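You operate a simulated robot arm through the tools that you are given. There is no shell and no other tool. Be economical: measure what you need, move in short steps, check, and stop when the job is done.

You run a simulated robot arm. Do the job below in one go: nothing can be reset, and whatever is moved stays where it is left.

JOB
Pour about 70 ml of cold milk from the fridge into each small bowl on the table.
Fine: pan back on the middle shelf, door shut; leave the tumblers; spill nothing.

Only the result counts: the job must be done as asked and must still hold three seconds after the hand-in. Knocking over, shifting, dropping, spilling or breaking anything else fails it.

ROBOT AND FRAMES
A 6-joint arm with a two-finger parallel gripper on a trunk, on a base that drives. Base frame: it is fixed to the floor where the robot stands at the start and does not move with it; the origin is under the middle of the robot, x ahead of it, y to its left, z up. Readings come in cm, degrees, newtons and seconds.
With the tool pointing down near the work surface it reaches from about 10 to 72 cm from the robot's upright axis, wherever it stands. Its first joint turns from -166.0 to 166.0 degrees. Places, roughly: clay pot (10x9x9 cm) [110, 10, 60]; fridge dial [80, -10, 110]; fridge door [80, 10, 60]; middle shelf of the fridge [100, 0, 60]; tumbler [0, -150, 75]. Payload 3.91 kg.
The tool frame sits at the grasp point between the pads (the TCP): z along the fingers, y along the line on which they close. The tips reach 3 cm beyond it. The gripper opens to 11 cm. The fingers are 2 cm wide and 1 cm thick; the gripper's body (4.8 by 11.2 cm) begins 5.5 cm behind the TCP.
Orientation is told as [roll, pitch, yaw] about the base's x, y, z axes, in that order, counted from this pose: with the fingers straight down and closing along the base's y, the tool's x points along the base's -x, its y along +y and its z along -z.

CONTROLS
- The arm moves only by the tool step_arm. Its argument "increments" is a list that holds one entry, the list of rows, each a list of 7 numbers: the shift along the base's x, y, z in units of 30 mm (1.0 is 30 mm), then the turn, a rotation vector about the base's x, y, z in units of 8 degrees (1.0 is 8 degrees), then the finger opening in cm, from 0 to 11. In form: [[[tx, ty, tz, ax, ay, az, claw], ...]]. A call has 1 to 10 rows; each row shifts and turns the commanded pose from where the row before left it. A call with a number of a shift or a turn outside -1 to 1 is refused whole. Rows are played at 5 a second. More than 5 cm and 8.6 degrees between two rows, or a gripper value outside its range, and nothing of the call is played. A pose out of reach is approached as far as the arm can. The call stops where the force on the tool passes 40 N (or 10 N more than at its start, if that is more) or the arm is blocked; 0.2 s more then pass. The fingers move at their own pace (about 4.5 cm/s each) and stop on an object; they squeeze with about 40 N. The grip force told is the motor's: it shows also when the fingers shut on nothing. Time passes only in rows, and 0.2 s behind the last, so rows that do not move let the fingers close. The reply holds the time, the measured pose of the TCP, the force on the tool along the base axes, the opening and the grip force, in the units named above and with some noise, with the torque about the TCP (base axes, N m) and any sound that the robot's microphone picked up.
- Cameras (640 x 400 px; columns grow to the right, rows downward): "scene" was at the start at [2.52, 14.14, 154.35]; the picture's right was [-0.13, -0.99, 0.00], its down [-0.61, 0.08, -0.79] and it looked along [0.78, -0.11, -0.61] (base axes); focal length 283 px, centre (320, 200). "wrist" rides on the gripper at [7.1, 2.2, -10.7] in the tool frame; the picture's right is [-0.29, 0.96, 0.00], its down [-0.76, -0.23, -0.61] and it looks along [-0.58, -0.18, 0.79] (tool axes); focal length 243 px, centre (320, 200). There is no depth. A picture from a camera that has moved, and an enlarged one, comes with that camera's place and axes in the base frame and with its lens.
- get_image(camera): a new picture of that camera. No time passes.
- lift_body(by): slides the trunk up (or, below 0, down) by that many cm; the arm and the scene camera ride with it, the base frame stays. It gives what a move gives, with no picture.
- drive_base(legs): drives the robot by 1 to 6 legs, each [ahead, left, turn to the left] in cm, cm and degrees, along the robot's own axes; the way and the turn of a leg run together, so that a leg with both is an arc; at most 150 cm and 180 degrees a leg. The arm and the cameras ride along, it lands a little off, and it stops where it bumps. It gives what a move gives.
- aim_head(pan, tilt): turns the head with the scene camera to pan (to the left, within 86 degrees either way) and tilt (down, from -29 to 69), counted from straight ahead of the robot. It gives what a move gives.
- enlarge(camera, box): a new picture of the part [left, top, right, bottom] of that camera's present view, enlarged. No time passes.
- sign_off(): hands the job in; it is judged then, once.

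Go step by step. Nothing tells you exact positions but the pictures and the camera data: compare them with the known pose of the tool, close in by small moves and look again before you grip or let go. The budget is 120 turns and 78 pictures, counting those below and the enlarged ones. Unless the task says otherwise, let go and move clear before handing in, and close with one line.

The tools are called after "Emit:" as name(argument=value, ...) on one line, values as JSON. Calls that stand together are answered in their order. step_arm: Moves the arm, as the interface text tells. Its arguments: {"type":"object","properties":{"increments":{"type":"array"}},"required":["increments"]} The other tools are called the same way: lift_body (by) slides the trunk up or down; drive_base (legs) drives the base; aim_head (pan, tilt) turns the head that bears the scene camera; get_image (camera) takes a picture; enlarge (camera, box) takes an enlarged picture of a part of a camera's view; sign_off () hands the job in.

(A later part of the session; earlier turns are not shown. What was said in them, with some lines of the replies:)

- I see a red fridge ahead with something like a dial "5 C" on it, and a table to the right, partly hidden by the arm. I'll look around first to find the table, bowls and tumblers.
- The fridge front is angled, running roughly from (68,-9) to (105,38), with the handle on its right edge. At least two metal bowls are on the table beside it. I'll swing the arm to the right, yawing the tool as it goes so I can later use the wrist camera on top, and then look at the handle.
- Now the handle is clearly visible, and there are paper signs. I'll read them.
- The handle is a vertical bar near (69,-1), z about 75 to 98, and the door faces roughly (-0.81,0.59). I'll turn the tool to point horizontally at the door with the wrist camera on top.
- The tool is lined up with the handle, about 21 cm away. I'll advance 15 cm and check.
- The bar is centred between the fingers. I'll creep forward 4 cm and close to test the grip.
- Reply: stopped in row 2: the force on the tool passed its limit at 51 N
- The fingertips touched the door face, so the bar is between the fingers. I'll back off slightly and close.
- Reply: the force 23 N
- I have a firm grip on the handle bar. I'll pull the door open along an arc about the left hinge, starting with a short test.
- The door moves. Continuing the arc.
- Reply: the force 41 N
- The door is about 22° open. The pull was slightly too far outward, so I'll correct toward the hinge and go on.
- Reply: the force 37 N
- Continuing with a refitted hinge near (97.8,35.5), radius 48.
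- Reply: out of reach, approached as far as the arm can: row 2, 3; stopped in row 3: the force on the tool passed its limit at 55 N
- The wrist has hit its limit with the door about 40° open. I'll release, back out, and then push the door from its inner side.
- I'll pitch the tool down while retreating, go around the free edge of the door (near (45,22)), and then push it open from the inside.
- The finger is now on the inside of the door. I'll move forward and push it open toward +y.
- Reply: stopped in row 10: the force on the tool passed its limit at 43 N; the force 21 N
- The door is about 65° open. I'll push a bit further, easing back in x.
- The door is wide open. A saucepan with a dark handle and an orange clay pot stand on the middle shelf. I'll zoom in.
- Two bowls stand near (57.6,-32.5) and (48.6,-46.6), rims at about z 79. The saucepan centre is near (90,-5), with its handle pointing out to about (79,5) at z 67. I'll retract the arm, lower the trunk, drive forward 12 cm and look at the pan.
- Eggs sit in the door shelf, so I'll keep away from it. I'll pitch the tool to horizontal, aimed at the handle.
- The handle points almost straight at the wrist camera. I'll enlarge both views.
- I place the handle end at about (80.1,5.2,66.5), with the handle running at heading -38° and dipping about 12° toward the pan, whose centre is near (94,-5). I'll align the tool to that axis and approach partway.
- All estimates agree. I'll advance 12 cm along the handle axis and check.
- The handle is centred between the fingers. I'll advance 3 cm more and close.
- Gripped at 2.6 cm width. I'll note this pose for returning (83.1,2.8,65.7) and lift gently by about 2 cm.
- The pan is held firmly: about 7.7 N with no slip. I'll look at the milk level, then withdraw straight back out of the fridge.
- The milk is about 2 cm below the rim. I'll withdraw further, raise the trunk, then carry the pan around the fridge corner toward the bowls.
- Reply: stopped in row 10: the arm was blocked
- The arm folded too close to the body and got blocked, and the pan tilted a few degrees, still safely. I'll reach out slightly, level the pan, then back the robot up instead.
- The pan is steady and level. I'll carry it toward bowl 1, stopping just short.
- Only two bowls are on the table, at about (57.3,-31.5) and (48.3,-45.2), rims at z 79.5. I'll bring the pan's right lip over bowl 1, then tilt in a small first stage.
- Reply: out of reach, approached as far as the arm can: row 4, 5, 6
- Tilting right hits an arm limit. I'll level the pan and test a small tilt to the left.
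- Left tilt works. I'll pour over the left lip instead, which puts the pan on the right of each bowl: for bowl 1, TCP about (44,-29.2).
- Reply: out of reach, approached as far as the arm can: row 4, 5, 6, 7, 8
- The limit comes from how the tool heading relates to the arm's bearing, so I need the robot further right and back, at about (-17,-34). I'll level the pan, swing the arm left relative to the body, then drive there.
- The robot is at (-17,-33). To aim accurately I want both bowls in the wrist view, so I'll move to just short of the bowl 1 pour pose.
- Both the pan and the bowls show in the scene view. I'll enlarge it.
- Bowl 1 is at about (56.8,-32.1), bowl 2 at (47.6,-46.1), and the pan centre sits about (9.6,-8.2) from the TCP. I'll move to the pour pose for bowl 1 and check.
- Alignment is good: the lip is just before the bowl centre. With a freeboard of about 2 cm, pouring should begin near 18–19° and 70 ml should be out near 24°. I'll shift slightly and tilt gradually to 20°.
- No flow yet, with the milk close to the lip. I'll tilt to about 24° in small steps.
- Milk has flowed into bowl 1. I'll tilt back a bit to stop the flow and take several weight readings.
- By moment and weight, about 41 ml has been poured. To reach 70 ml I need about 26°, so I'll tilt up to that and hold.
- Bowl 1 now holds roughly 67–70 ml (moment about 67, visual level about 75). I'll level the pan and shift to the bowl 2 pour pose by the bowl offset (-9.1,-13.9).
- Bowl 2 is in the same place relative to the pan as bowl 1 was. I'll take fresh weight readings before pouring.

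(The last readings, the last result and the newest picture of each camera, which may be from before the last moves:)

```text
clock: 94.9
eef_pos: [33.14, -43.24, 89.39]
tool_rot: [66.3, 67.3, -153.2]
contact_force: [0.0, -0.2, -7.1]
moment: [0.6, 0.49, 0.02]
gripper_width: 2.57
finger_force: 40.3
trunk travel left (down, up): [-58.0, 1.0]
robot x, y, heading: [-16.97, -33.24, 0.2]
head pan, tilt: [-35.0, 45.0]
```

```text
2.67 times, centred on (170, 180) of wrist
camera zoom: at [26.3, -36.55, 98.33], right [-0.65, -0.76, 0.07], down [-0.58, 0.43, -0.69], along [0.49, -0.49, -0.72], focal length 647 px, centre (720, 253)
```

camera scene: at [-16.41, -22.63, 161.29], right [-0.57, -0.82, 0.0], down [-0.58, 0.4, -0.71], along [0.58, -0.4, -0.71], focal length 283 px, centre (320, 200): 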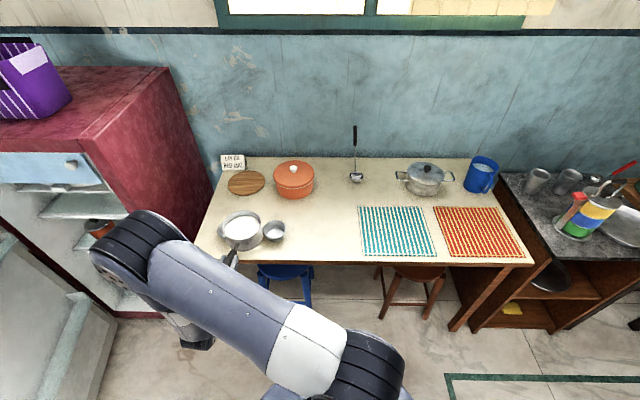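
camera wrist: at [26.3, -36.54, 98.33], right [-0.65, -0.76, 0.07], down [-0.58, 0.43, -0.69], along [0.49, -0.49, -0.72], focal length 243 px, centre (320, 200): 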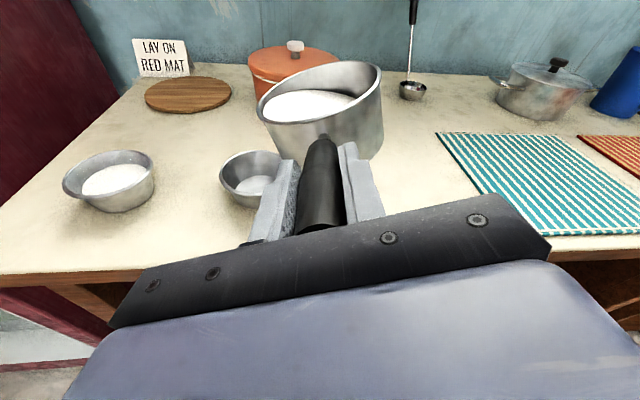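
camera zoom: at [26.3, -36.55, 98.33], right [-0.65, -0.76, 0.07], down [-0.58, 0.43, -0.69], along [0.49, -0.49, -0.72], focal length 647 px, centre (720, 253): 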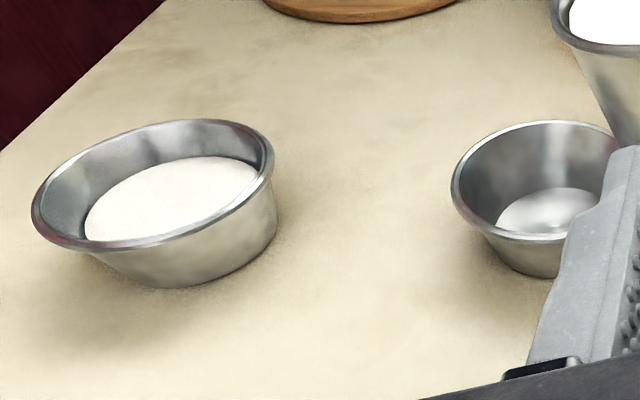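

Combined, bowl 1 holds about 62–66 ml, which is close enough. For bowl 2 I'll tilt to about 31°, hold, and tilt back.

Emit:
step_arm(increments=[[[0, 0, 0, -0.242, 0.198, 0, 0], [0, 0, 0, -0.242, 0.198, 0, 0], [0, 0, 0, -0.097, 0.079, 0, 0], [0, 0, 0, -0.097, 0.079, 0, 0], [0, 0, 0, -0.097, 0.079, 0, 0], [0, 0, 0, -0.097, 0.079, 0, 0], [0, 0, 0, -0.097, 0.079, 0, 0], [0, 0, 0, 0, 0, 0, 0], [0, 0, 0, 0, 0, 0, 0]]])

Emit:
step_arm(increments=[[[0, 0, 0, 0.29, -0.237, 0, 0], [0, 0, 0, 0.29, -0.237, 0, 0], [0, 0, 0, 0.29, -0.237, 0, 0], [0, 0, 0, 0.097, -0.079, 0, 0], [0, 0, 0, 0, 0, 0, 0]]])

Emit:
aim_head(pan=-35, tilt=45)

Emit:
aim_head(pan=-35, tilt=45)

Emit:
aim_head(pan=-35, tilt=45)

Emit:
aim_head(pan=-35, tilt=45)

Emit:
aim_head(pan=-35, tilt=45)

Emit:
aim_head(pan=-35, tilt=45)

Emit:
aim_head(pan=-35, tilt=45)

Emit:
aim_head(pan=-35, tilt=45)

Emit:
enlarge(camera="wrist", box=[50, 100, 290, 230])

```text
clock: 96.9
eef_pos: [33.08, -43.32, 89.4]
tool_rot: [74.0, 57.9, -146.3]
contact_force: [0.9, -0.7, -6.1]
moment: [0.52, 0.44, 0.0]
gripper_width: 2.56
finger_force: 39.6
trunk travel left (down, up): [-58.0, 1.0]
robot x, y, heading: [-16.89, -33.49, 0.2]
head pan, tilt: [-35.0, 45.0]
```

```text
clock: 98.1
eef_pos: [33.02, -43.35, 89.31]
tool_rot: [66.5, 67.3, -153.1]
contact_force: [-0.3, 0.4, -6.5]
moment: [0.53, 0.5, 0.0]
gripper_width: 2.56
finger_force: 40.2
trunk travel left (down, up): [-58.0, 1.0]
robot x, y, heading: [-16.97, -33.56, 0.1]
head pan, tilt: [-35.0, 45.0]
```

```text
clock: 98.7
eef_pos: [33.01, -43.34, 89.36]
tool_rot: [66.3, 67.3, -153.1]
contact_force: [0.1, 0.8, -6.5]
moment: [0.49, 0.49, 0.0]
gripper_width: 2.59
finger_force: 40.1
trunk travel left (down, up): [-58.0, 1.0]
robot x, y, heading: [-16.72, -33.46, 0.2]
head pan, tilt: [-35.0, 45.0]
```

```text
clock: 99.3
eef_pos: [33.05, -43.2, 89.4]
tool_rot: [66.4, 67.3, -153.0]
contact_force: [0.4, -0.3, -6.4]
moment: [0.5, 0.52, 0.02]
gripper_width: 2.56
finger_force: 39.6
trunk travel left (down, up): [-58.0, 1.0]
robot x, y, heading: [-16.82, -33.14, 0.4]
head pan, tilt: [-35.0, 45.0]
```

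```text
clock: 99.9
eef_pos: [33.08, -43.23, 89.27]
tool_rot: [66.4, 67.3, -153.1]
contact_force: [-0.1, -0.6, -6.6]
moment: [0.48, 0.48, 0.02]
gripper_width: 2.6
finger_force: 40.2
trunk travel left (down, up): [-58.0, 1.0]
robot x, y, heading: [-17.19, -33.35, 0.5]
head pan, tilt: [-35.0, 45.0]
```

```text
clock: 100.5
eef_pos: [33.09, -43.37, 89.31]
tool_rot: [66.4, 67.4, -153.0]
contact_force: [-0.2, -0.3, -6.6]
moment: [0.47, 0.48, -0.01]
gripper_width: 2.6
finger_force: 40.1
trunk travel left (down, up): [-58.0, 1.0]
robot x, y, heading: [-16.89, -32.98, 0.1]
head pan, tilt: [-35.0, 45.0]
```

```text
clock: 101.1
eef_pos: [33.12, -43.24, 89.26]
tool_rot: [66.4, 67.4, -153.1]
contact_force: [0.8, 0.9, -5.9]
moment: [0.5, 0.51, 0.02]
gripper_width: 2.58
finger_force: 39.7
trunk travel left (down, up): [-58.0, 1.0]
robot x, y, heading: [-17.08, -33.39, 0.1]
head pan, tilt: [-35.0, 45.0]
```

```text
clock: 101.7
eef_pos: [32.98, -43.27, 89.32]
tool_rot: [66.4, 67.3, -153.1]
contact_force: [0.2, -0.5, -6.6]
moment: [0.47, 0.46, -0.03]
gripper_width: 2.6
finger_force: 39.9
trunk travel left (down, up): [-58.0, 1.0]
robot x, y, heading: [-17.24, -33.96, 0.2]
head pan, tilt: [-35.0, 45.0]
```

```text
clock: 102.3
eef_pos: [33.03, -43.43, 89.37]
tool_rot: [66.4, 67.4, -153.1]
contact_force: [0.5, -0.4, -6.9]
moment: [0.48, 0.51, -0.03]
gripper_width: 2.58
finger_force: 40.3
trunk travel left (down, up): [-58.0, 1.0]
robot x, y, heading: [-17.19, -32.93, 0.2]
head pan, tilt: [-35.0, 45.0]
```

```text
clock: 102.9
eef_pos: [33.07, -43.29, 89.28]
tool_rot: [66.4, 67.3, -153.0]
contact_force: [-0.6, -0.2, -6.0]
moment: [0.5, 0.5, -0.01]
gripper_width: 2.58
finger_force: 40.0
trunk travel left (down, up): [-58.0, 1.0]
robot x, y, heading: [-16.9, -33.32, 0.5]
head pan, tilt: [-35.0, 45.0]
```

```text
2.67 times, centred on (170, 165) of wrist
camera zoom: at [26.23, -36.59, 98.31], right [-0.65, -0.76, 0.07], down [-0.58, 0.43, -0.69], along [0.49, -0.49, -0.72], focal length 647 px, centre (720, 293)
```

zoom: 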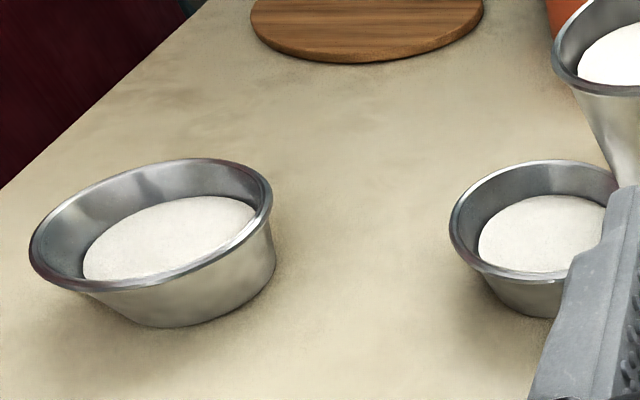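

In total about 115–118 ml has left the pan, so each bowl holds roughly 58–60 ml. I'll top up bowl 2 by about 8–10 ml at 31.6°.

Emit:
step_arm(increments=[[[0, 0, 0, -0.194, 0.158, 0, 0], [0, 0, 0, -0.194, 0.158, 0, 0], [0, 0, 0, -0.194, 0.158, 0, 0], [0, 0, 0, -0.194, 0.158, 0, 0], [0, 0, 0, -0.097, 0.079, 0, 0], [0, 0, 0, -0.097, 0.079, 0, 0], [0, 0, 0, -0.06, 0.049, 0, 0], [0, 0, 0, 0, 0, 0, 0], [0, 0, 0, 0, 0, 0, 0], [0, 0, 0, 0, 0, 0, 0]]])

Emit:
step_arm(increments=[[[0, 0, 0, 0.29, -0.237, 0, 0], [0, 0, 0, 0.29, -0.237, 0, 0], [0, 0, 0, 0.29, -0.237, 0, 0], [0, 0, 0, 0.156, -0.127, 0, 0], [0, 0, 0, 0, 0, 0, 0]]])

Emit:
aim_head(pan=-35, tilt=45)

Emit:
aim_head(pan=-35, tilt=45)

Emit:
aim_head(pan=-35, tilt=45)

Emit:
aim_head(pan=-35, tilt=45)

Emit:
aim_head(pan=-35, tilt=45)

Emit:
aim_head(pan=-35, tilt=45)

Emit:
aim_head(pan=-35, tilt=45)

Emit:
aim_head(pan=-35, tilt=45)

Emit:
enlarge(camera="wrist", box=[50, 100, 290, 230])

```text
clock: 105.1
eef_pos: [33.18, -43.19, 89.33]
tool_rot: [74.5, 57.3, -146.0]
contact_force: [0.6, -0.3, -6.4]
moment: [0.52, 0.45, -0.01]
gripper_width: 2.57
finger_force: 40.0
trunk travel left (down, up): [-58.0, 1.0]
robot x, y, heading: [-17.2, -33.78, 0.1]
head pan, tilt: [-35.0, 45.0]
```

```text
clock: 106.3
eef_pos: [33.13, -43.21, 89.39]
tool_rot: [66.5, 67.2, -153.0]
contact_force: [0.2, -0.3, -6.1]
moment: [0.49, 0.44, 0.04]
gripper_width: 2.59
finger_force: 39.9
trunk travel left (down, up): [-58.0, 1.0]
robot x, y, heading: [-17.51, -33.12, 0.2]
head pan, tilt: [-35.0, 45.0]
```

```text
clock: 106.9
eef_pos: [33.2, -43.22, 89.42]
tool_rot: [66.5, 67.3, -152.9]
contact_force: [0.8, 0.7, -6.4]
moment: [0.46, 0.47, 0.01]
gripper_width: 2.6
finger_force: 40.4
trunk travel left (down, up): [-58.0, 1.0]
robot x, y, heading: [-16.87, -33.53, 0.3]
head pan, tilt: [-35.0, 45.0]
```

```text
clock: 107.5
eef_pos: [33.16, -43.25, 89.28]
tool_rot: [66.5, 67.3, -153.0]
contact_force: [0.4, 0.3, -6.1]
moment: [0.49, 0.5, 0.0]
gripper_width: 2.59
finger_force: 40.2
trunk travel left (down, up): [-58.0, 1.0]
robot x, y, heading: [-16.8, -33.2, 0.2]
head pan, tilt: [-35.0, 45.0]
```

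```text
clock: 108.1
eef_pos: [33.17, -43.28, 89.31]
tool_rot: [66.5, 67.3, -153.1]
contact_force: [-0.2, -0.3, -6.6]
moment: [0.48, 0.52, -0.01]
gripper_width: 2.6
finger_force: 40.0
trunk travel left (down, up): [-58.0, 1.0]
robot x, y, heading: [-17.22, -33.52, 0.2]
head pan, tilt: [-35.0, 45.0]
```

```text
clock: 108.7
eef_pos: [33.06, -43.33, 89.32]
tool_rot: [66.4, 67.2, -153.0]
contact_force: [0.4, -0.8, -6.7]
moment: [0.51, 0.5, 0.02]
gripper_width: 2.58
finger_force: 40.0
trunk travel left (down, up): [-58.0, 1.0]
robot x, y, heading: [-17.05, -32.92, 0.3]
head pan, tilt: [-35.0, 45.0]
```

```text
clock: 109.3
eef_pos: [33.15, -43.23, 89.36]
tool_rot: [66.4, 67.3, -153.0]
contact_force: [-0.8, 0.6, -6.4]
moment: [0.49, 0.49, -0.03]
gripper_width: 2.57
finger_force: 40.5
trunk travel left (down, up): [-58.0, 1.0]
robot x, y, heading: [-17.12, -32.95, 0.5]
head pan, tilt: [-35.0, 45.0]
```

```text
clock: 109.9
eef_pos: [33.09, -43.29, 89.38]
tool_rot: [66.6, 67.3, -153.0]
contact_force: [-0.3, -0.6, -5.9]
moment: [0.48, 0.45, -0.03]
gripper_width: 2.6
finger_force: 40.3
trunk travel left (down, up): [-58.0, 1.0]
robot x, y, heading: [-16.99, -33.28, 0.0]
head pan, tilt: [-35.0, 45.0]
```

```text
clock: 110.5
eef_pos: [33.08, -43.23, 89.27]
tool_rot: [66.5, 67.3, -153.0]
contact_force: [-0.1, -0.4, -6.9]
moment: [0.47, 0.48, 0.0]
gripper_width: 2.58
finger_force: 39.4
trunk travel left (down, up): [-58.0, 1.0]
robot x, y, heading: [-17.05, -33.47, 0.3]
head pan, tilt: [-35.0, 45.0]
```

```text
clock: 111.1
eef_pos: [33.13, -43.22, 89.3]
tool_rot: [66.5, 67.3, -153.0]
contact_force: [0.5, 0.1, -6.0]
moment: [0.44, 0.48, 0.01]
gripper_width: 2.57
finger_force: 40.4
trunk travel left (down, up): [-58.0, 1.0]
robot x, y, heading: [-16.89, -33.14, 0.1]
head pan, tilt: [-35.0, 45.0]
```

```text
2.67 times, centred on (170, 165) of wrist
camera zoom: at [26.26, -36.51, 98.29], right [-0.65, -0.76, 0.07], down [-0.58, 0.43, -0.69], along [0.49, -0.49, -0.72], focal length 647 px, centre (720, 293)
```

zoom: 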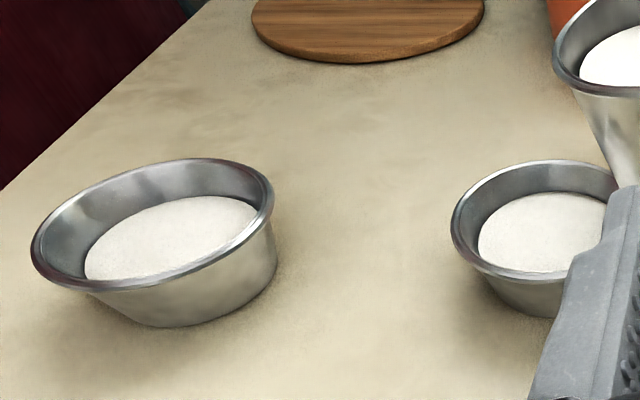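

Bowl 2 is now about 66 ml and bowl 1 about 62 ml, with 127–130 ml out in total. I'll go back to bowl 1 for a small top-up.

Emit:
step_arm(increments=[[[0, 0, 0.1, 0.29, -0.237, 0, 0], [0, 0, 0.1, 0.29, -0.237, 0, 0], [0.3, 0.43, 0, 0.29, -0.237, 0, 0], [0.5, 0.77, 0, 0.29, -0.237, 0, 0], [0.5, 0.77, 0, 0, 0, 0, 0], [0.5, 0.77, 0, 0, 0, 0, 0], [0.5, 0.77, 0, 0, 0, 0, 0], [0.5, 0.77, 0, 0, 0, 0, 0], [0.22, 0.33, -0.2, 0, 0, 0, 0], [0, 0, 0, 0, 0, 0, 0]]])

Emit:
step_arm(increments=[[[0, 0, 0, -0.29, 0.237, 0, 0], [0, 0, 0, -0.29, 0.237, 0, 0], [0, 0, 0, -0.29, 0.237, 0, 0], [0, 0, 0, -0.29, 0.237, 0, 0], [0, 0, 0, -0.194, 0.158, 0, 0], [0, 0, 0, -0.194, 0.158, 0, 0], [0, 0, 0, 0, 0, 0, 0], [0, 0, 0, 0, 0, 0, 0]]])

Emit:
enlarge(camera="scene", box=[190, 180, 310, 275])

```text
clock: 113.3
eef_pos: [42.32, -29.43, 89.53]
tool_rot: [44.1, 77.3, -174.4]
contact_force: [0.3, -0.7, -6.1]
moment: [0.44, 0.5, 0.02]
gripper_width: 2.59
finger_force: 39.8
trunk travel left (down, up): [-58.0, 1.0]
robot x, y, heading: [-17.11, -33.27, 0.1]
head pan, tilt: [-35.0, 45.0]
```

```text
clock: 115.1
eef_pos: [42.26, -29.49, 89.36]
tool_rot: [70.2, 63.6, -149.7]
contact_force: [0.2, 1.0, -6.2]
moment: [0.54, 0.47, 0.05]
gripper_width: 2.59
finger_force: 39.7
trunk travel left (down, up): [-58.0, 1.0]
robot x, y, heading: [-17.32, -33.54, 0.2]
head pan, tilt: [-35.0, 45.0]
```

```text
4.21 times, centred on (250, 228) of scene
camera zoom: at [-16.41, -22.63, 161.29], right [-0.57, -0.82, 0.0], down [-0.58, 0.4, -0.71], along [0.58, -0.4, -0.71], focal length 1191 px, centre (615, 84)
```

zoom: 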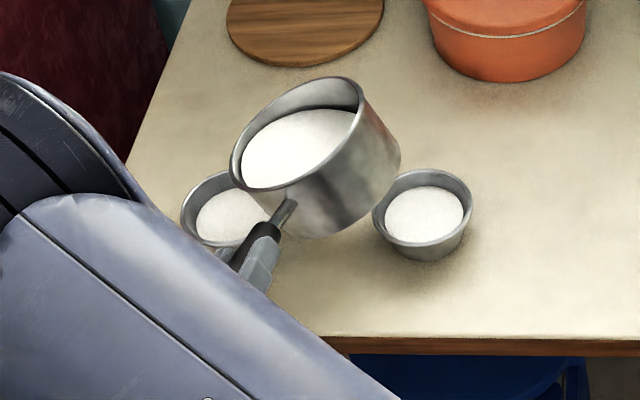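

Bowl 1's level is slightly lower than bowl 2's. Topping up bowl 1.

Emit:
step_arm(increments=[[[0, 0, 0, -0.194, 0.158, 0, 0], [0, 0, 0, -0.194, 0.158, 0, 0], [0, 0, 0, -0.097, 0.079, 0, 0], [0, 0, 0, -0.097, 0.079, 0, 0], [0, 0, 0, -0.12, 0.098, 0, 0], [0, 0, 0, 0, 0, 0, 0], [0, 0, 0, 0, 0, 0, 0], [0, 0, 0, 0, 0, 0, 0], [0, 0, 0, 0.29, -0.237, 0, 0], [0, 0, 0, 0.29, -0.237, 0, 0]]])

Emit:
step_arm(increments=[[[0, 0, 0, 0.29, -0.237, 0, 0], [0, 0, 0, 0.194, -0.158, 0, 0], [0, 0, 0, 0, 0, 0, 0]]])

Emit:
aim_head(pan=-35, tilt=45)

Emit:
aim_head(pan=-35, tilt=45)

Emit:
aim_head(pan=-35, tilt=45)

Emit:
aim_head(pan=-35, tilt=45)

Emit:
aim_head(pan=-35, tilt=45)

Emit:
aim_head(pan=-35, tilt=45)

Emit:
enlarge(camera="scene", box=[190, 180, 310, 275])

```text
clock: 117.3
eef_pos: [42.02, -29.33, 89.27]
tool_rot: [71.2, 62.4, -148.7]
contact_force: [-0.9, 0.3, -6.7]
moment: [0.48, 0.45, -0.01]
gripper_width: 2.59
finger_force: 39.6
trunk travel left (down, up): [-58.0, 1.0]
robot x, y, heading: [-17.25, -33.32, 0.5]
head pan, tilt: [-35.0, 45.0]
```

```text
clock: 118.1
eef_pos: [42.24, -29.35, 89.25]
tool_rot: [66.8, 67.0, -152.7]
contact_force: [-0.8, 0.1, -6.3]
moment: [0.46, 0.47, 0.01]
gripper_width: 2.58
finger_force: 39.6
trunk travel left (down, up): [-58.0, 1.0]
robot x, y, heading: [-16.77, -33.48, 0.2]
head pan, tilt: [-35.0, 45.0]
```

```text
clock: 118.7
eef_pos: [42.3, -29.51, 89.35]
tool_rot: [66.9, 67.1, -152.6]
contact_force: [0.2, -0.2, -6.0]
moment: [0.5, 0.47, 0.02]
gripper_width: 2.57
finger_force: 40.1
trunk travel left (down, up): [-58.0, 1.0]
robot x, y, heading: [-16.97, -33.3, 0.1]
head pan, tilt: [-35.0, 45.0]
```

```text
clock: 119.3
eef_pos: [42.21, -29.36, 89.33]
tool_rot: [66.9, 67.1, -152.7]
contact_force: [-0.6, 0.7, -6.1]
moment: [0.48, 0.45, -0.01]
gripper_width: 2.55
finger_force: 39.4
trunk travel left (down, up): [-58.0, 1.0]
robot x, y, heading: [-16.9, -33.16, 0.2]
head pan, tilt: [-35.0, 45.0]
```

```text
clock: 119.9
eef_pos: [42.19, -29.36, 89.39]
tool_rot: [66.7, 67.2, -152.7]
contact_force: [0.4, -0.2, -5.9]
moment: [0.48, 0.5, 0.01]
gripper_width: 2.61
finger_force: 40.4
trunk travel left (down, up): [-58.0, 1.0]
robot x, y, heading: [-17.35, -33.17, 0.1]
head pan, tilt: [-35.0, 45.0]
```

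```text
clock: 120.5
eef_pos: [42.22, -29.34, 89.51]
tool_rot: [66.9, 67.1, -152.8]
contact_force: [-0.5, -0.2, -6.2]
moment: [0.46, 0.47, 0.0]
gripper_width: 2.59
finger_force: 40.5
trunk travel left (down, up): [-58.0, 1.0]
robot x, y, heading: [-17.3, -33.01, 0.3]
head pan, tilt: [-35.0, 45.0]
```

```text
clock: 121.1
eef_pos: [42.15, -29.39, 89.25]
tool_rot: [66.9, 67.1, -152.7]
contact_force: [-0.7, 0.4, -6.2]
moment: [0.48, 0.46, 0.0]
gripper_width: 2.55
finger_force: 40.0
trunk travel left (down, up): [-58.0, 1.0]
robot x, y, heading: [-16.94, -33.34, 0.4]
head pan, tilt: [-35.0, 45.0]
```

```text
clock: 121.7
eef_pos: [42.16, -29.37, 89.26]
tool_rot: [67.0, 67.1, -152.7]
contact_force: [-0.4, 0.4, -5.7]
moment: [0.47, 0.45, -0.02]
gripper_width: 2.58
finger_force: 39.6
trunk travel left (down, up): [-58.0, 1.0]
robot x, y, heading: [-16.96, -33.57, 0.5]
head pan, tilt: [-35.0, 45.0]
```

```text
4.21 times, centred on (250, 228) of scene
camera zoom: at [-16.41, -22.63, 161.29], right [-0.57, -0.82, 0.0], down [-0.58, 0.4, -0.71], along [0.58, -0.4, -0.71], focal length 1191 px, centre (615, 84)
```

zoom: 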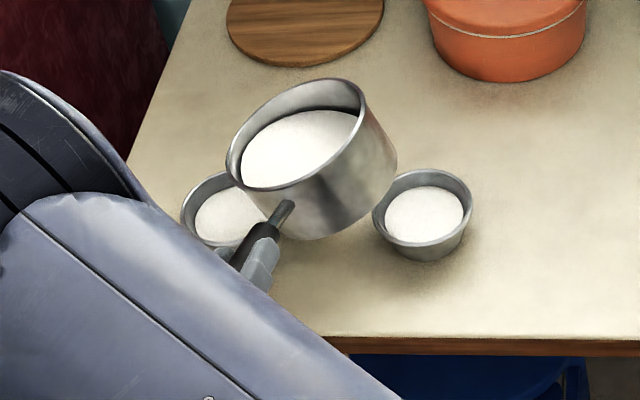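

In total about 140 ml has been poured and both levels look equal. I'll level the pan and bring it back off the table.

Emit:
step_arm(increments=[[[0, 0, 0.1, 0.29, -0.237, 0, 0], [0, 0, 0.1, 0.29, -0.237, 0, 0], [0, 0, 0.1, 0.29, -0.237, 0, 0], [-0.2, 0.2, 0, 0.29, -0.237, 0, 0], [-0.5, 0.6, 0, 0.29, -0.237, 0, 0], [-0.5, 0.7, 0, 0.29, -0.237, 0, 0], [-0.6, 0.8, 0, 0.29, -0.237, 0, 0], [-0.6, 0.8, 0, 0, 0, 0, 0], [-0.6, 0.8, 0, 0, 0, 0, 0], [-0.6, 0.8, 0, 0, 0, 0, 0]]])

Emit:
step_arm(increments=[[[-0.6, 0.8, 0, 0, 0, 0, 0], [-0.2, 0.5, 0, 0, 0, 0, 0], [0, 0, 0, 0, 0, 0, 0]]])

Emit:
get_image(camera="scene")

```text
clock: 123.9
eef_pos: [31.16, -15.4, 90.21]
tool_rot: [-0.3, 81.1, 141.7]
contact_force: [0.0, -0.1, -6.5]
moment: [0.4, 0.57, -0.02]
gripper_width: 2.56
finger_force: 40.1
trunk travel left (down, up): [-58.0, 1.0]
robot x, y, heading: [-17.14, -33.23, 0.2]
head pan, tilt: [-35.0, 45.0]
```

```text
clock: 124.7
eef_pos: [28.91, -11.51, 90.25]
tool_rot: [0.0, 81.0, 142.1]
contact_force: [0.6, -0.5, -5.8]
moment: [0.41, 0.52, 0.03]
gripper_width: 2.59
finger_force: 39.8
trunk travel left (down, up): [-58.0, 1.0]
robot x, y, heading: [-16.92, -33.09, 0.2]
head pan, tilt: [-35.0, 45.0]
```

```text
15 pictures are left
camera scene: at [-16.43, -22.61, 161.29], right [-0.57, -0.82, 0.0], down [-0.58, 0.4, -0.71], along [0.58, -0.4, -0.71], focal length 283 px, centre (320, 200)
```

scene: 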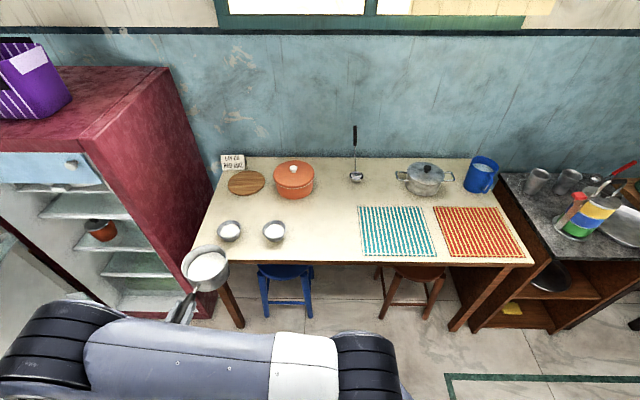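

The table is clean and the bowls are filled. Driving back in front of the fridge.

Emit:
drive_base(legs=[[0, 33, 0], [29, 0, 0]])

Emit:
lift_body(by=-23)

Emit:
aim_head(pan=-8, tilt=42)

Emit:
get_image(camera="scene")

Emit:
get_image(camera="wrist")

```text
clock: 128.5
eef_pos: [57.2, 22.9, 90.29]
tool_rot: [0.0, 81.1, 142.5]
contact_force: [-0.2, -0.7, -7.3]
moment: [0.42, 0.52, -0.01]
gripper_width: 2.58
finger_force: 39.7
trunk travel left (down, up): [-58.0, 1.0]
robot x, y, heading: [11.32, 1.15, 0.8]
head pan, tilt: [-35.0, 45.0]
```

```text
clock: 130.9
eef_pos: [57.23, 22.8, 67.25]
tool_rot: [0.1, 81.1, 142.4]
contact_force: [-0.9, 0.4, -6.7]
moment: [0.39, 0.54, 0.02]
gripper_width: 2.58
finger_force: 39.7
trunk travel left (down, up): [-35.0, 24.0]
robot x, y, heading: [11.28, 0.64, 0.6]
head pan, tilt: [-35.0, 45.0]
```

```text
clock: 131.8
eef_pos: [57.19, 22.9, 67.26]
tool_rot: [0.0, 81.1, 142.6]
contact_force: [0.3, -0.5, -5.7]
moment: [0.41, 0.49, -0.01]
gripper_width: 2.59
finger_force: 40.1
trunk travel left (down, up): [-35.0, 24.0]
robot x, y, heading: [11.12, 0.81, 0.6]
head pan, tilt: [-8.0, 42.0]
```

```text
14 pictures are left
camera scene: at [13.53, 14.93, 138.72], right [-0.13, -0.99, 0.0], down [-0.66, 0.09, -0.74], along [0.74, -0.1, -0.67], focal length 283 px, centre (320, 200)
```

scene: 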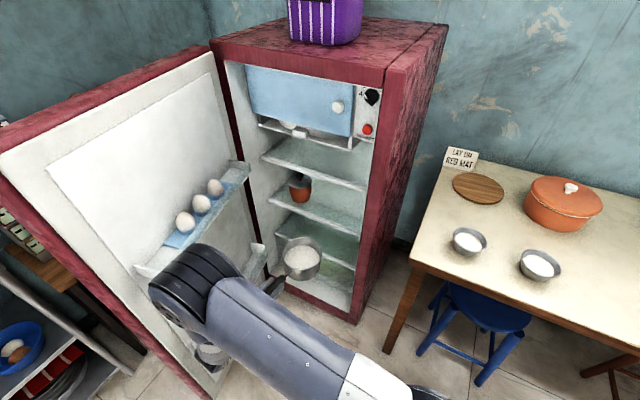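

```text
13 pictures are left
camera wrist: at [48.31, 27.04, 75.88], right [-0.62, -0.73, -0.29], down [-0.43, 0.62, -0.66], along [0.66, -0.28, -0.7], focal length 243 px, centre (320, 200)
```

wrist: 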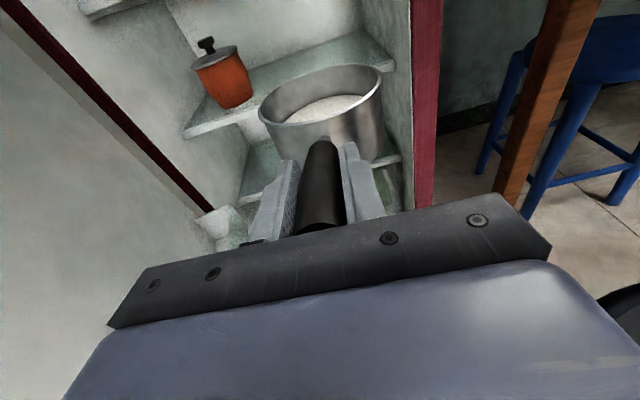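

Positions match the earlier picture. I'll trim the orientation to match the original grasp and move the pan back in, stopping 3 cm short.

Emit:
step_arm(increments=[[[0.5, -0.388, 0.25, -0.03, 0.14, 0, 0], [0.85, -0.659, 0, 0, 0, 0, 0], [0.85, -0.659, 0, 0, 0, 0, 0], [0.85, -0.659, 0, 0, 0, 0, 0], [0.85, -0.659, 0, 0, 0, 0, 0], [0.85, -0.659, 0, 0, 0, 0, 0], [0.85, -0.659, 0, 0, 0, 0, 0], [0.85, -0.659, 0, 0, 0, 0, 0], [0.85, -0.659, 0, 0, 0, 0, 0], [0.5, -0.388, 0, 0, 0, 0, 0]]])

Emit:
get_image(camera="wrist")

Emit:
enlarge(camera="scene", box=[230, 120, 390, 280])

```text
clock: 134.0
eef_pos: [80.79, 4.72, 67.86]
tool_rot: [5.3, 80.3, 147.7]
contact_force: [-1.1, 0.7, -6.1]
moment: [0.37, 0.53, -0.01]
gripper_width: 2.58
finger_force: 39.7
trunk travel left (down, up): [-35.0, 24.0]
robot x, y, heading: [11.56, 0.49, 0.6]
head pan, tilt: [-8.0, 42.0]
```

```text
12 pictures are left
camera wrist: at [71.97, 8.92, 76.7], right [-0.62, -0.73, -0.27], down [-0.44, 0.62, -0.65], along [0.64, -0.29, -0.71], focal length 243 px, centre (320, 200)
```

wrist: 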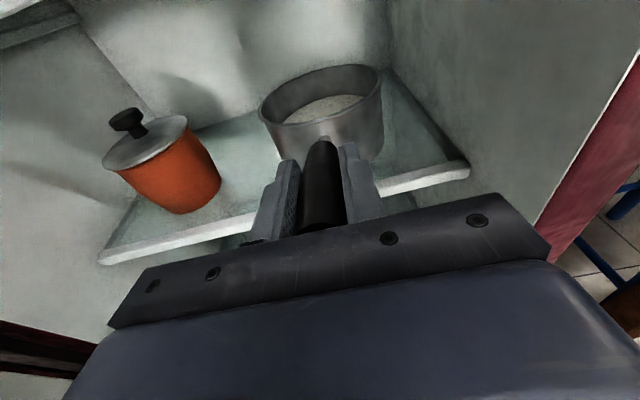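

```text
2.50 times, centred on (310, 200) of scene
camera zoom: at [13.55, 14.93, 138.72], right [-0.13, -0.99, 0.0], down [-0.66, 0.09, -0.74], along [0.74, -0.1, -0.67], focal length 707 px, centre (345, 200)
```

zoom: 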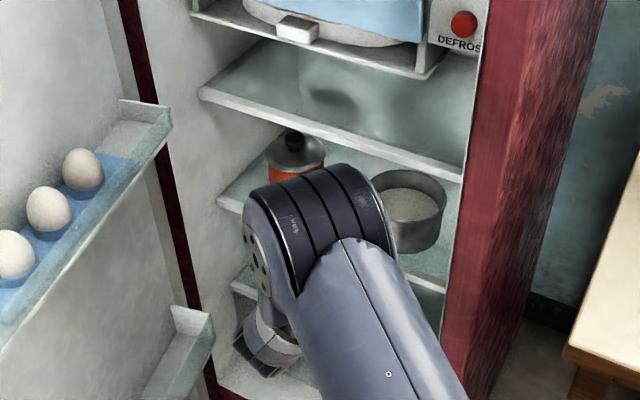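

On track. I'll advance the last 3 cm and lower gently onto the shelf.

Emit:
step_arm(increments=[[[0.4, -0.32, 0, 0, 0, 0, 0], [0.38, -0.31, 0, 0, 0, 0, 0], [0, 0, -0.2, 0, 0, 0, 0], [0, 0, -0.2, 0, 0, 0, 0], [0, 0, -0.15, 0, 0, 0, 0], [0, 0, -0.1, 0, 0, 0, 0], [0, 0, -0.04, 0, 0, 0, 0], [0, 0, 0, 0, 0, 0, 0]]])

```text
clock: 135.8
eef_pos: [83.01, 3.0, 65.91]
tool_rot: [4.9, 80.5, 147.3]
contact_force: [-2.5, 3.5, 4.1]
moment: [-0.68, -1.13, 0.3]
gripper_width: 2.58
finger_force: 40.0
trunk travel left (down, up): [-35.0, 24.0]
robot x, y, heading: [11.34, 0.57, 0.3]
head pan, tilt: [-8.0, 42.0]
```

The pan is resting on the shelf. I'll ease up a hair and release.

Emit:
step_arm(increments=[[[0, 0, 0.03, 0, 0, 0, 0], [0, 0, 0, 0, 0, 0, 0]]])

Emit:
step_arm(increments=[[[0, 0, 0, 0, 0, 0, 3.2], [0, 0, 0, 0, 0, 0, 5], [0, 0, 0, 0, 0, 0, 6], [0, 0, 0, 0, 0, 0, 6]]])

Emit:
get_image(camera="wrist")

```text
clock: 136.4
eef_pos: [82.96, 2.83, 66.02]
tool_rot: [5.1, 80.3, 147.6]
contact_force: [1.1, 2.9, -0.5]
moment: [-0.26, -0.64, 0.49]
gripper_width: 2.57
finger_force: 39.3
trunk travel left (down, up): [-35.0, 24.0]
robot x, y, heading: [11.07, 0.48, 0.4]
head pan, tilt: [-8.0, 42.0]
```

```text
clock: 137.4
eef_pos: [82.87, 2.75, 66.07]
tool_rot: [5.0, 80.3, 147.5]
contact_force: [0.1, 0.1, 0.4]
moment: [0.0, 0.02, 0.01]
gripper_width: 5.97
finger_force: 0.0
trunk travel left (down, up): [-35.0, 24.0]
robot x, y, heading: [11.33, 0.85, 0.5]
head pan, tilt: [-8.0, 42.0]
```

```text
10 pictures are left
camera wrist: at [74.2, 7.03, 74.86], right [-0.62, -0.73, -0.27], down [-0.44, 0.62, -0.65], along [0.64, -0.29, -0.71], focal length 243 px, centre (320, 200)
```

wrist: 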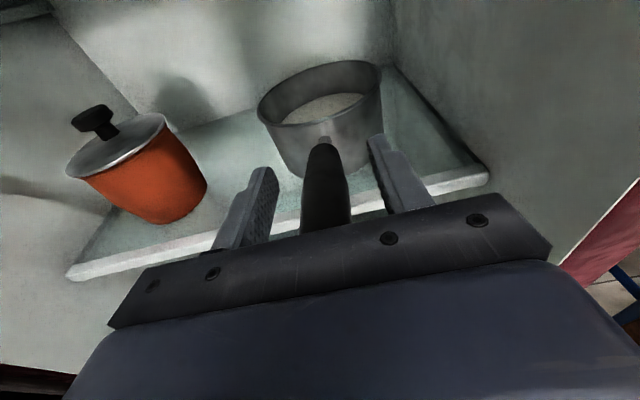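

The pan stands on the middle shelf, released. I'll back the gripper straight out.

Emit:
step_arm(increments=[[[-0.4, 0.31, 0.08, 0, 0, 0, 6], [-0.7, 0.55, 0.16, 0, 0, 0, 6], [-0.75, 0.59, 0.18, 0, 0, 0, 6], [-0.75, 0.59, 0.18, 0, 0, 0, 6], [-0.75, 0.59, 0.18, 0, 0, 0, 6], [-0.75, 0.59, 0.18, 0, 0, 0, 6], [-0.75, 0.59, 0.18, 0, 0, 0, 6], [-0.75, 0.59, 0.18, 0, 0, 0, 6], [-0.75, 0.59, 0.18, 0, 0, 0, 6]]])

Emit:
step_arm(increments=[[[-0.4, 0, 0.2, 0.61, 0.79, 0, 0], [-0.4, 0, 0.2, 0.61, 0.79, 0, 0], [-0.4, 0, 0.2, 0.61, 0.79, 0, 0], [-0.4, 0, 0.2, 0.61, 0.79, 0, 0], [-0.4, 0, 0.2, 0.61, 0.79, 0, 0], [-0.4, 0, 0.2, 0.61, 0.79, 0, 0], [-0.4, 0, 0.2, 0.61, 0.79, 0, 0], [-0.4, 0, 0.2, 0.61, 0.79, 0, 0], [-0.4, 0, 0.2, 0.61, 0.79, 0, 0], [-0.4, 0, 0.2, 0.61, 0.79, 0, 0]]])

Emit:
lift_body(by=24)

Emit:
get_image(camera="scene")

```text
clock: 139.4
eef_pos: [63.83, 17.72, 70.4]
tool_rot: [5.2, 80.3, 147.6]
contact_force: [-0.5, 0.2, 0.2]
moment: [0.01, 0.0, -0.01]
gripper_width: 5.97
finger_force: 0.0
trunk travel left (down, up): [-35.0, 24.0]
robot x, y, heading: [11.39, 1.03, 0.7]
head pan, tilt: [-8.0, 42.0]
```

```text
clock: 141.6
eef_pos: [52.09, 17.82, 76.63]
tool_rot: [-0.1, 0.5, 143.2]
contact_force: [-0.9, -0.3, 0.2]
moment: [-0.02, -0.01, 0.0]
gripper_width: 0.01
finger_force: 37.5
trunk travel left (down, up): [-35.0, 24.0]
robot x, y, heading: [11.58, 1.12, 0.4]
head pan, tilt: [-8.0, 42.0]
```

```text
clock: 144.1
eef_pos: [52.05, 17.83, 100.52]
tool_rot: [-0.1, 0.5, 143.2]
contact_force: [-0.4, -0.6, -0.2]
moment: [-0.04, -0.03, -0.01]
gripper_width: 0.0
finger_force: 37.5
trunk travel left (down, up): [-59.0, 0.0]
robot x, y, heading: [11.68, 0.73, 0.6]
head pan, tilt: [-8.0, 42.0]
```

```text
9 pictures are left
camera scene: at [13.49, 14.92, 162.72], right [-0.13, -0.99, 0.0], down [-0.66, 0.09, -0.74], along [0.74, -0.1, -0.67], focal length 283 px, centre (320, 200)
```

scene: 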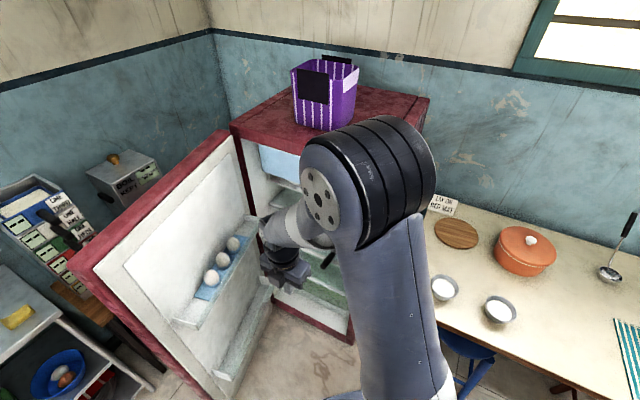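

The door is about 83° open, with its free outer corner near (52.5,58.5) and top at z 117. I'll raise the tool, drive left, reach over the door top, and push it shut from the outside.

Emit:
step_arm(increments=[[[-0.3, 0, 0.8, 0, 0, 0, 0], [-0.3, 0, 0.8, 0, 0, 0, 0], [-0.3, 0, 0.8, 0, 0, 0, 0], [0, 0, 0.8, 0, 0, 0, 0], [0, 0, 0.8, 0, 0, 0, 0], [0, 0, 0.8, 0, 0, 0, 0], [0, 0, 0.8, 0, 0, 0, 0], [0, 0, 0.8, 0, 0, 0, 0], [0, 0, 0.8, 0, 0, 0, 0], [0, 0, 0.8, 0, 0, 0, 0]]])

Emit:
drive_base(legs=[[0, 28, 0]])

```text
clock: 146.3
eef_pos: [49.3, 17.77, 124.57]
tool_rot: [0.1, 0.5, 143.2]
contact_force: [-0.3, 0.9, -1.1]
moment: [0.02, -0.01, 0.03]
gripper_width: 0.0
finger_force: 37.8
trunk travel left (down, up): [-59.0, 0.0]
robot x, y, heading: [11.28, 0.66, 0.7]
head pan, tilt: [-8.0, 42.0]
```

```text
clock: 148.2
eef_pos: [49.04, 45.54, 124.49]
tool_rot: [0.0, 0.7, 142.9]
contact_force: [-0.2, -0.1, -0.3]
moment: [-0.03, -0.03, -0.03]
gripper_width: 0.0
finger_force: 37.9
trunk travel left (down, up): [-59.0, 0.0]
robot x, y, heading: [11.1, 28.19, 0.3]
head pan, tilt: [-8.0, 42.0]
```

Crossing over the door top to its outer side.

Emit:
step_arm(increments=[[[0.52, 0.9, 0, 0, 0, 0, 0], [0.52, 0.9, 0, 0, 0, 0, 0], [0.52, 0.9, 0, 0, 0, 0, 0], [0.52, 0.9, 0, 0, 0, 0, 0], [0.52, 0.9, 0, 0, 0, 0, 0], [0.52, 0.9, 0, 0, 0, 0, 0], [0.52, 0.9, 0, 0, 0, 0, 0]]])

Emit:
aim_head(pan=20, tilt=45)

Emit:
get_image(camera="scene")

Emit:
get_image(camera="wrist")

```text
clock: 149.8
eef_pos: [60.01, 64.23, 124.66]
tool_rot: [0.0, 0.4, 143.0]
contact_force: [0.1, -0.5, -0.4]
moment: [0.01, 0.01, -0.01]
gripper_width: 0.0
finger_force: 38.1
trunk travel left (down, up): [-59.0, 0.0]
robot x, y, heading: [11.36, 28.66, 0.2]
head pan, tilt: [-8.0, 42.0]
```

```text
clock: 150.8
eef_pos: [60.02, 64.29, 124.64]
tool_rot: [0.0, 0.4, 142.9]
contact_force: [-0.4, 0.1, -0.1]
moment: [-0.02, 0.01, 0.01]
gripper_width: 0.03
finger_force: 37.6
trunk travel left (down, up): [-59.0, 0.0]
robot x, y, heading: [11.45, 28.22, 0.5]
head pan, tilt: [20.0, 45.0]
```

```text
8 pictures are left
camera scene: at [12.67, 46.66, 162.29], right [0.35, -0.94, 0.0], down [-0.66, -0.25, -0.71], along [0.66, 0.25, -0.71], focal length 283 px, centre (320, 200)
```

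scene: 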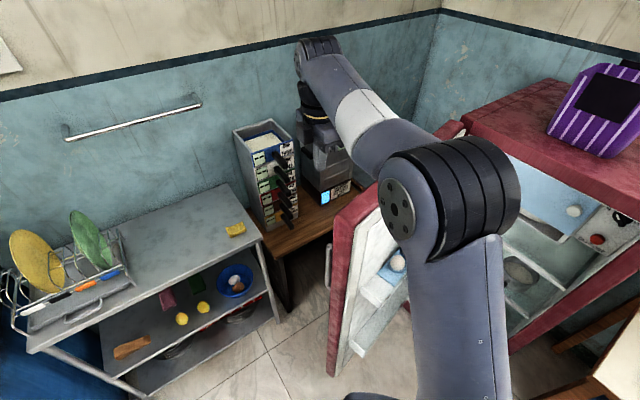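

```text
7 pictures are left
camera wrist: at [64.22, 58.33, 135.42], right [-0.81, -0.59, 0.0], down [-0.47, 0.65, 0.6], along [-0.35, 0.49, -0.8], focal length 243 px, centre (320, 200)
```

wrist: 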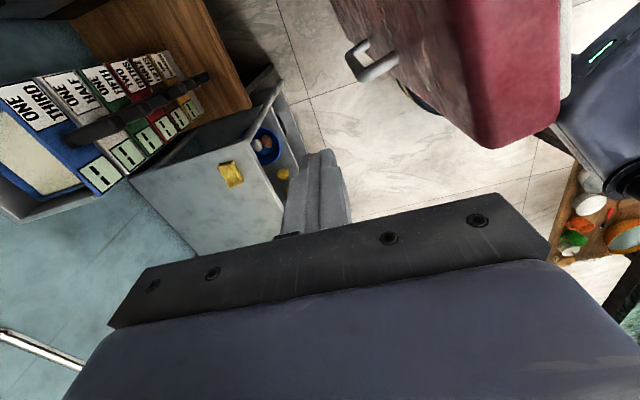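

The tool is on the door's outer side, clear of everything. I'll descend and begin pushing the door closed along its arc.

Emit:
step_arm(increments=[[[0, 0, -1, 0, 0, 0, 0], [0, 0, -1, 0, 0, 0, 0], [0, 0, -1, 0, 0, 0, 0], [-0.09, -0.75, 0, 0, 0, 0, 0], [-0.09, -0.75, 0, 0, 0, 0, 0], [-0.09, -0.8, 0, 0, 0, 0, 0], [-0.35, -0.85, 0, 0, 0, 0, 0], [-0.35, -0.85, 0, 0, 0, 0, 0], [-0.275, -0.74, 0, 0, 0, 0, 0], [-0.275, -0.74, 0, 0, 0, 0, 0]]])

Emit:
step_arm(increments=[[[-0.19, -0.75, 0, 0, 0, 0, 0], [-0.19, -0.75, 0, 0, 0, 0, 0], [-0.12, -0.78, 0, 0, 0, 0, 0], [-0.12, -0.78, 0, 0, 0, 0, 0], [-0.03, -0.78, 0, 0, 0, 0, 0], [-0.03, -0.78, 0, 0, 0, 0, 0], [0.04, -0.8, 0, 0, 0, 0, 0], [0.04, -0.8, 0, 0, 0, 0, 0], [0.14, -0.77, 0, 0, 0, 0, 0], [0.14, -0.77, 0, 0, 0, 0, 0]]])

Emit:
aim_head(pan=-8, tilt=42)

Emit:
get_image(camera="scene")

```text
clock: 153.0
eef_pos: [55.39, 47.86, 115.51]
tool_rot: [0.0, 0.5, 143.1]
contact_force: [-0.2, 0.4, -0.5]
moment: [0.02, -0.02, -0.01]
gripper_width: 0.0
finger_force: 37.8
trunk travel left (down, up): [-59.0, 0.0]
robot x, y, heading: [10.95, 28.59, 0.2]
head pan, tilt: [20.0, 45.0]
```

```text
clock: 155.2
eef_pos: [54.69, 24.45, 115.45]
tool_rot: [0.0, 0.5, 143.1]
contact_force: [0.7, -1.1, 1.4]
moment: [0.01, -0.02, 0.03]
gripper_width: 0.01
finger_force: 37.2
trunk travel left (down, up): [-59.0, 0.0]
robot x, y, heading: [11.53, 28.58, 0.2]
head pan, tilt: [20.0, 45.0]
```

```text
clock: 156.1
eef_pos: [54.7, 24.52, 115.48]
tool_rot: [0.0, 0.5, 143.0]
contact_force: [0.0, 0.4, 0.6]
moment: [0.01, -0.02, -0.02]
gripper_width: 0.01
finger_force: 37.8
trunk travel left (down, up): [-59.0, 0.0]
robot x, y, heading: [11.04, 28.61, 0.3]
head pan, tilt: [-8.0, 42.0]
```

```text
6 pictures are left
camera scene: at [13.33, 42.71, 162.73], right [-0.13, -0.99, 0.0], down [-0.66, 0.09, -0.74], along [0.74, -0.1, -0.67], focal length 283 px, centre (320, 200)
```

scene: 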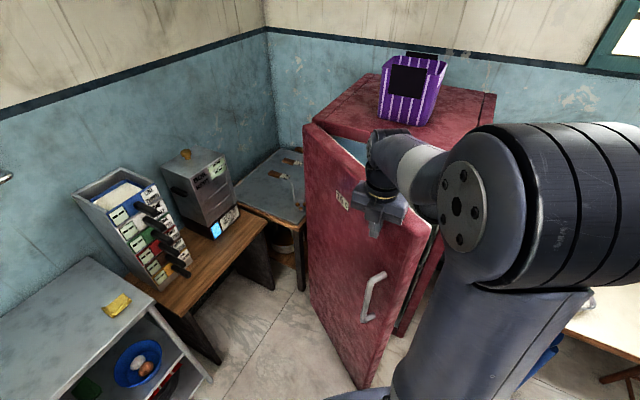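

The door is following well, with about 37° left. Continuing to shut it.

Emit:
step_arm(increments=[[[0.2, -0.76, 0, 0, 0, 0, 0], [0.2, -0.76, 0, 0, 0, 0, 0], [0.28, -0.72, 0, 0, 0, 0, 0], [0.28, -0.72, 0, 0, 0, 0, 0], [0.36, -0.7, 0, 0, 0, 0, 0], [0.36, -0.7, 0, 0, 0, 0, 0], [0.43, -0.67, 0, 0, 0, 0, 0], [0.43, -0.67, 0, 0, 0, 0, 0], [0.5, -0.6, 0, 0, 0, 0, 0], [0.5, -0.6, 0, 0, 0, 0, 0]]])

Emit:
step_arm(increments=[[[0.4, -0.38, 0, 0, 0, 0, 0], [0.4, -0.35, 0, 0, 0, 0, 0], [0.4, -0.33, 0, 0, 0, 0, 0], [0.35, -0.28, 0, 0, 0, 0, 0], [0.25, -0.2, 0, 0, 0, 0, 0], [0.25, -0.2, 0, 0, 0, 0, 0]]])

Emit:
get_image(camera="scene")

```text
clock: 158.3
eef_pos: [65.13, 4.01, 115.53]
tool_rot: [0.0, 0.5, 142.9]
contact_force: [1.2, 0.3, -0.1]
moment: [-0.02, -0.02, 0.0]
gripper_width: 0.0
finger_force: 37.3
trunk travel left (down, up): [-59.0, 0.0]
robot x, y, heading: [11.12, 28.63, 0.3]
head pan, tilt: [-8.0, 42.0]
```

```text
clock: 159.3
eef_pos: [68.83, 0.75, 115.47]
tool_rot: [0.2, -0.6, 143.2]
contact_force: [-24.4, 14.7, 8.0]
moment: [-0.57, -1.16, 0.34]
gripper_width: 0.01
finger_force: 37.9
trunk travel left (down, up): [-59.0, 0.0]
robot x, y, heading: [11.08, 28.17, 0.3]
head pan, tilt: [-8.0, 42.0]
stopped in row 5: the force on the tool passed its limit at 57 N (the readings are from after the stop); the commanded pose is now the measured one
```

```text
5 pictures are left
camera scene: at [12.71, 43.05, 162.73], right [-0.13, -0.99, 0.0], down [-0.66, 0.09, -0.75], along [0.74, -0.1, -0.67], focal length 283 px, centre (320, 200)
```

scene: 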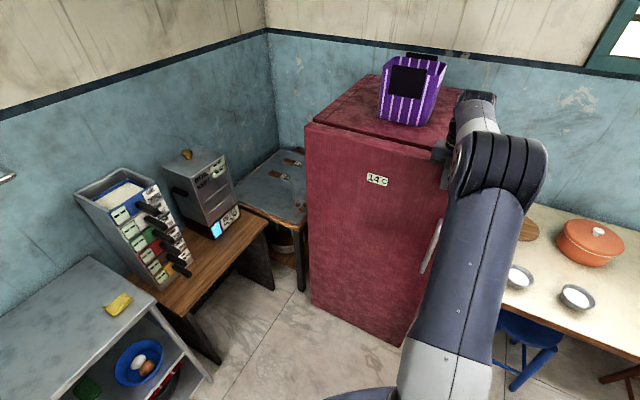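

The door is pressed shut. I'll back the arm off and verify the door and bowls.

Emit:
step_arm(increments=[[[-0.5, 0.37, 0, 0, 0, 0, 0], [-0.8, 0.58, 0.2, 0, 0, 0, 0], [-0.8, 0.58, 0.2, 0, 0, 0, 0], [-0.8, 0.58, 0.2, 0, 0, 0, 0], [-0.8, 0.58, 0.2, 0, 0, 0, 0], [-0.5, 0.8, 0, 0, 0, 0, 0], [0, 0.9, 0, 0, 0, 0, 0], [0, 0.9, 0, 0, 0, 0, 0], [0, 0.9, 0, 0, 0, 0, 0], [0, 0.9, 0, 0, 0, 0, 0]]])

Emit:
aim_head(pan=-30, tilt=40)

Emit:
get_image(camera="scene")

```text
clock: 161.5
eef_pos: [56.67, 21.7, 117.64]
tool_rot: [0.1, -0.5, 143.2]
contact_force: [0.2, 0.0, 0.9]
moment: [0.0, -0.01, 0.03]
gripper_width: 0.0
finger_force: 37.3
trunk travel left (down, up): [-59.0, 0.0]
robot x, y, heading: [10.7, 28.64, 0.1]
head pan, tilt: [-8.0, 42.0]
```

```text
clock: 162.4
eef_pos: [56.65, 21.7, 117.65]
tool_rot: [0.1, -0.6, 143.1]
contact_force: [-0.3, 0.7, -0.5]
moment: [0.04, 0.03, -0.02]
gripper_width: 0.0
finger_force: 38.3
trunk travel left (down, up): [-59.0, 0.0]
robot x, y, heading: [11.28, 28.36, 0.1]
head pan, tilt: [-30.0, 40.0]
```

```text
4 pictures are left
camera scene: at [12.38, 39.65, 163.02], right [-0.49, -0.87, 0.0], down [-0.56, 0.32, -0.77], along [0.67, -0.38, -0.64], focal length 283 px, centre (320, 200)
```

scene: 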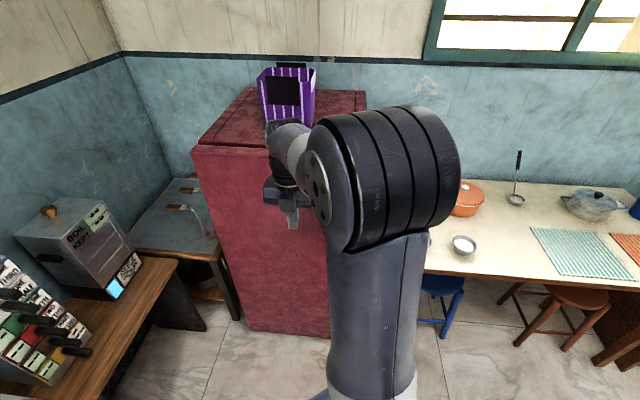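

The arm blocks the door's latch edge from view. I'll swing it left and look once more.

Emit:
step_arm(increments=[[[-0.5, 1, 0, 0, 0, 0, 0], [-0.5, 1, 0, 0, 0, 0, 0], [-0.5, 1, 0, 0, 0, 0, 0], [-0.3, 1, 0, 0, 0, 0, 0], [0, 1, 0, 0, 0, 0, 0], [0, 1, 0, 0, 0, 0, 0], [0, 1, 0, 0, 0, 0, 0], [0, 1, 0, 0, 0, 0, 0], [0, 1, 0, 0, 0, 0, 0], [0, 1, 0, 0, 0, 0, 0]]])

Emit:
get_image(camera="scene")

```text
clock: 164.6
eef_pos: [51.31, 51.6, 117.54]
tool_rot: [0.1, -0.6, 143.1]
contact_force: [-0.9, 0.9, -0.5]
moment: [-0.03, -0.02, -0.02]
gripper_width: 0.0
finger_force: 37.7
trunk travel left (down, up): [-59.0, 0.0]
robot x, y, heading: [11.27, 28.89, 0.3]
head pan, tilt: [-30.0, 40.0]
```

```text
3 pictures are left
camera scene: at [12.39, 39.68, 163.02], right [-0.49, -0.87, 0.0], down [-0.56, 0.32, -0.77], along [0.67, -0.38, -0.64], focal length 283 px, centre (320, 200)
```

scene: 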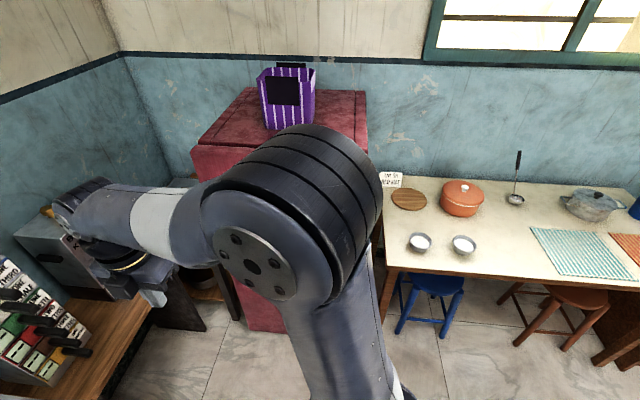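

Both bowls hold about 70 ml of milk (by the weight change and the matching levels), and the table looks clean. The pan is back on the middle shelf, the fridge door is shut, and the arm is clear.

Emit:
sign_off()

```text
The job is handed in.
```

Job handed in: about 70 ml of cold milk is in each of the two small bowls (estimated from the pan's weight change and the matching levels). The pan is back on the middle shelf, the fridge door was pushed shut, the tumblers were left alone, and I saw no spills.
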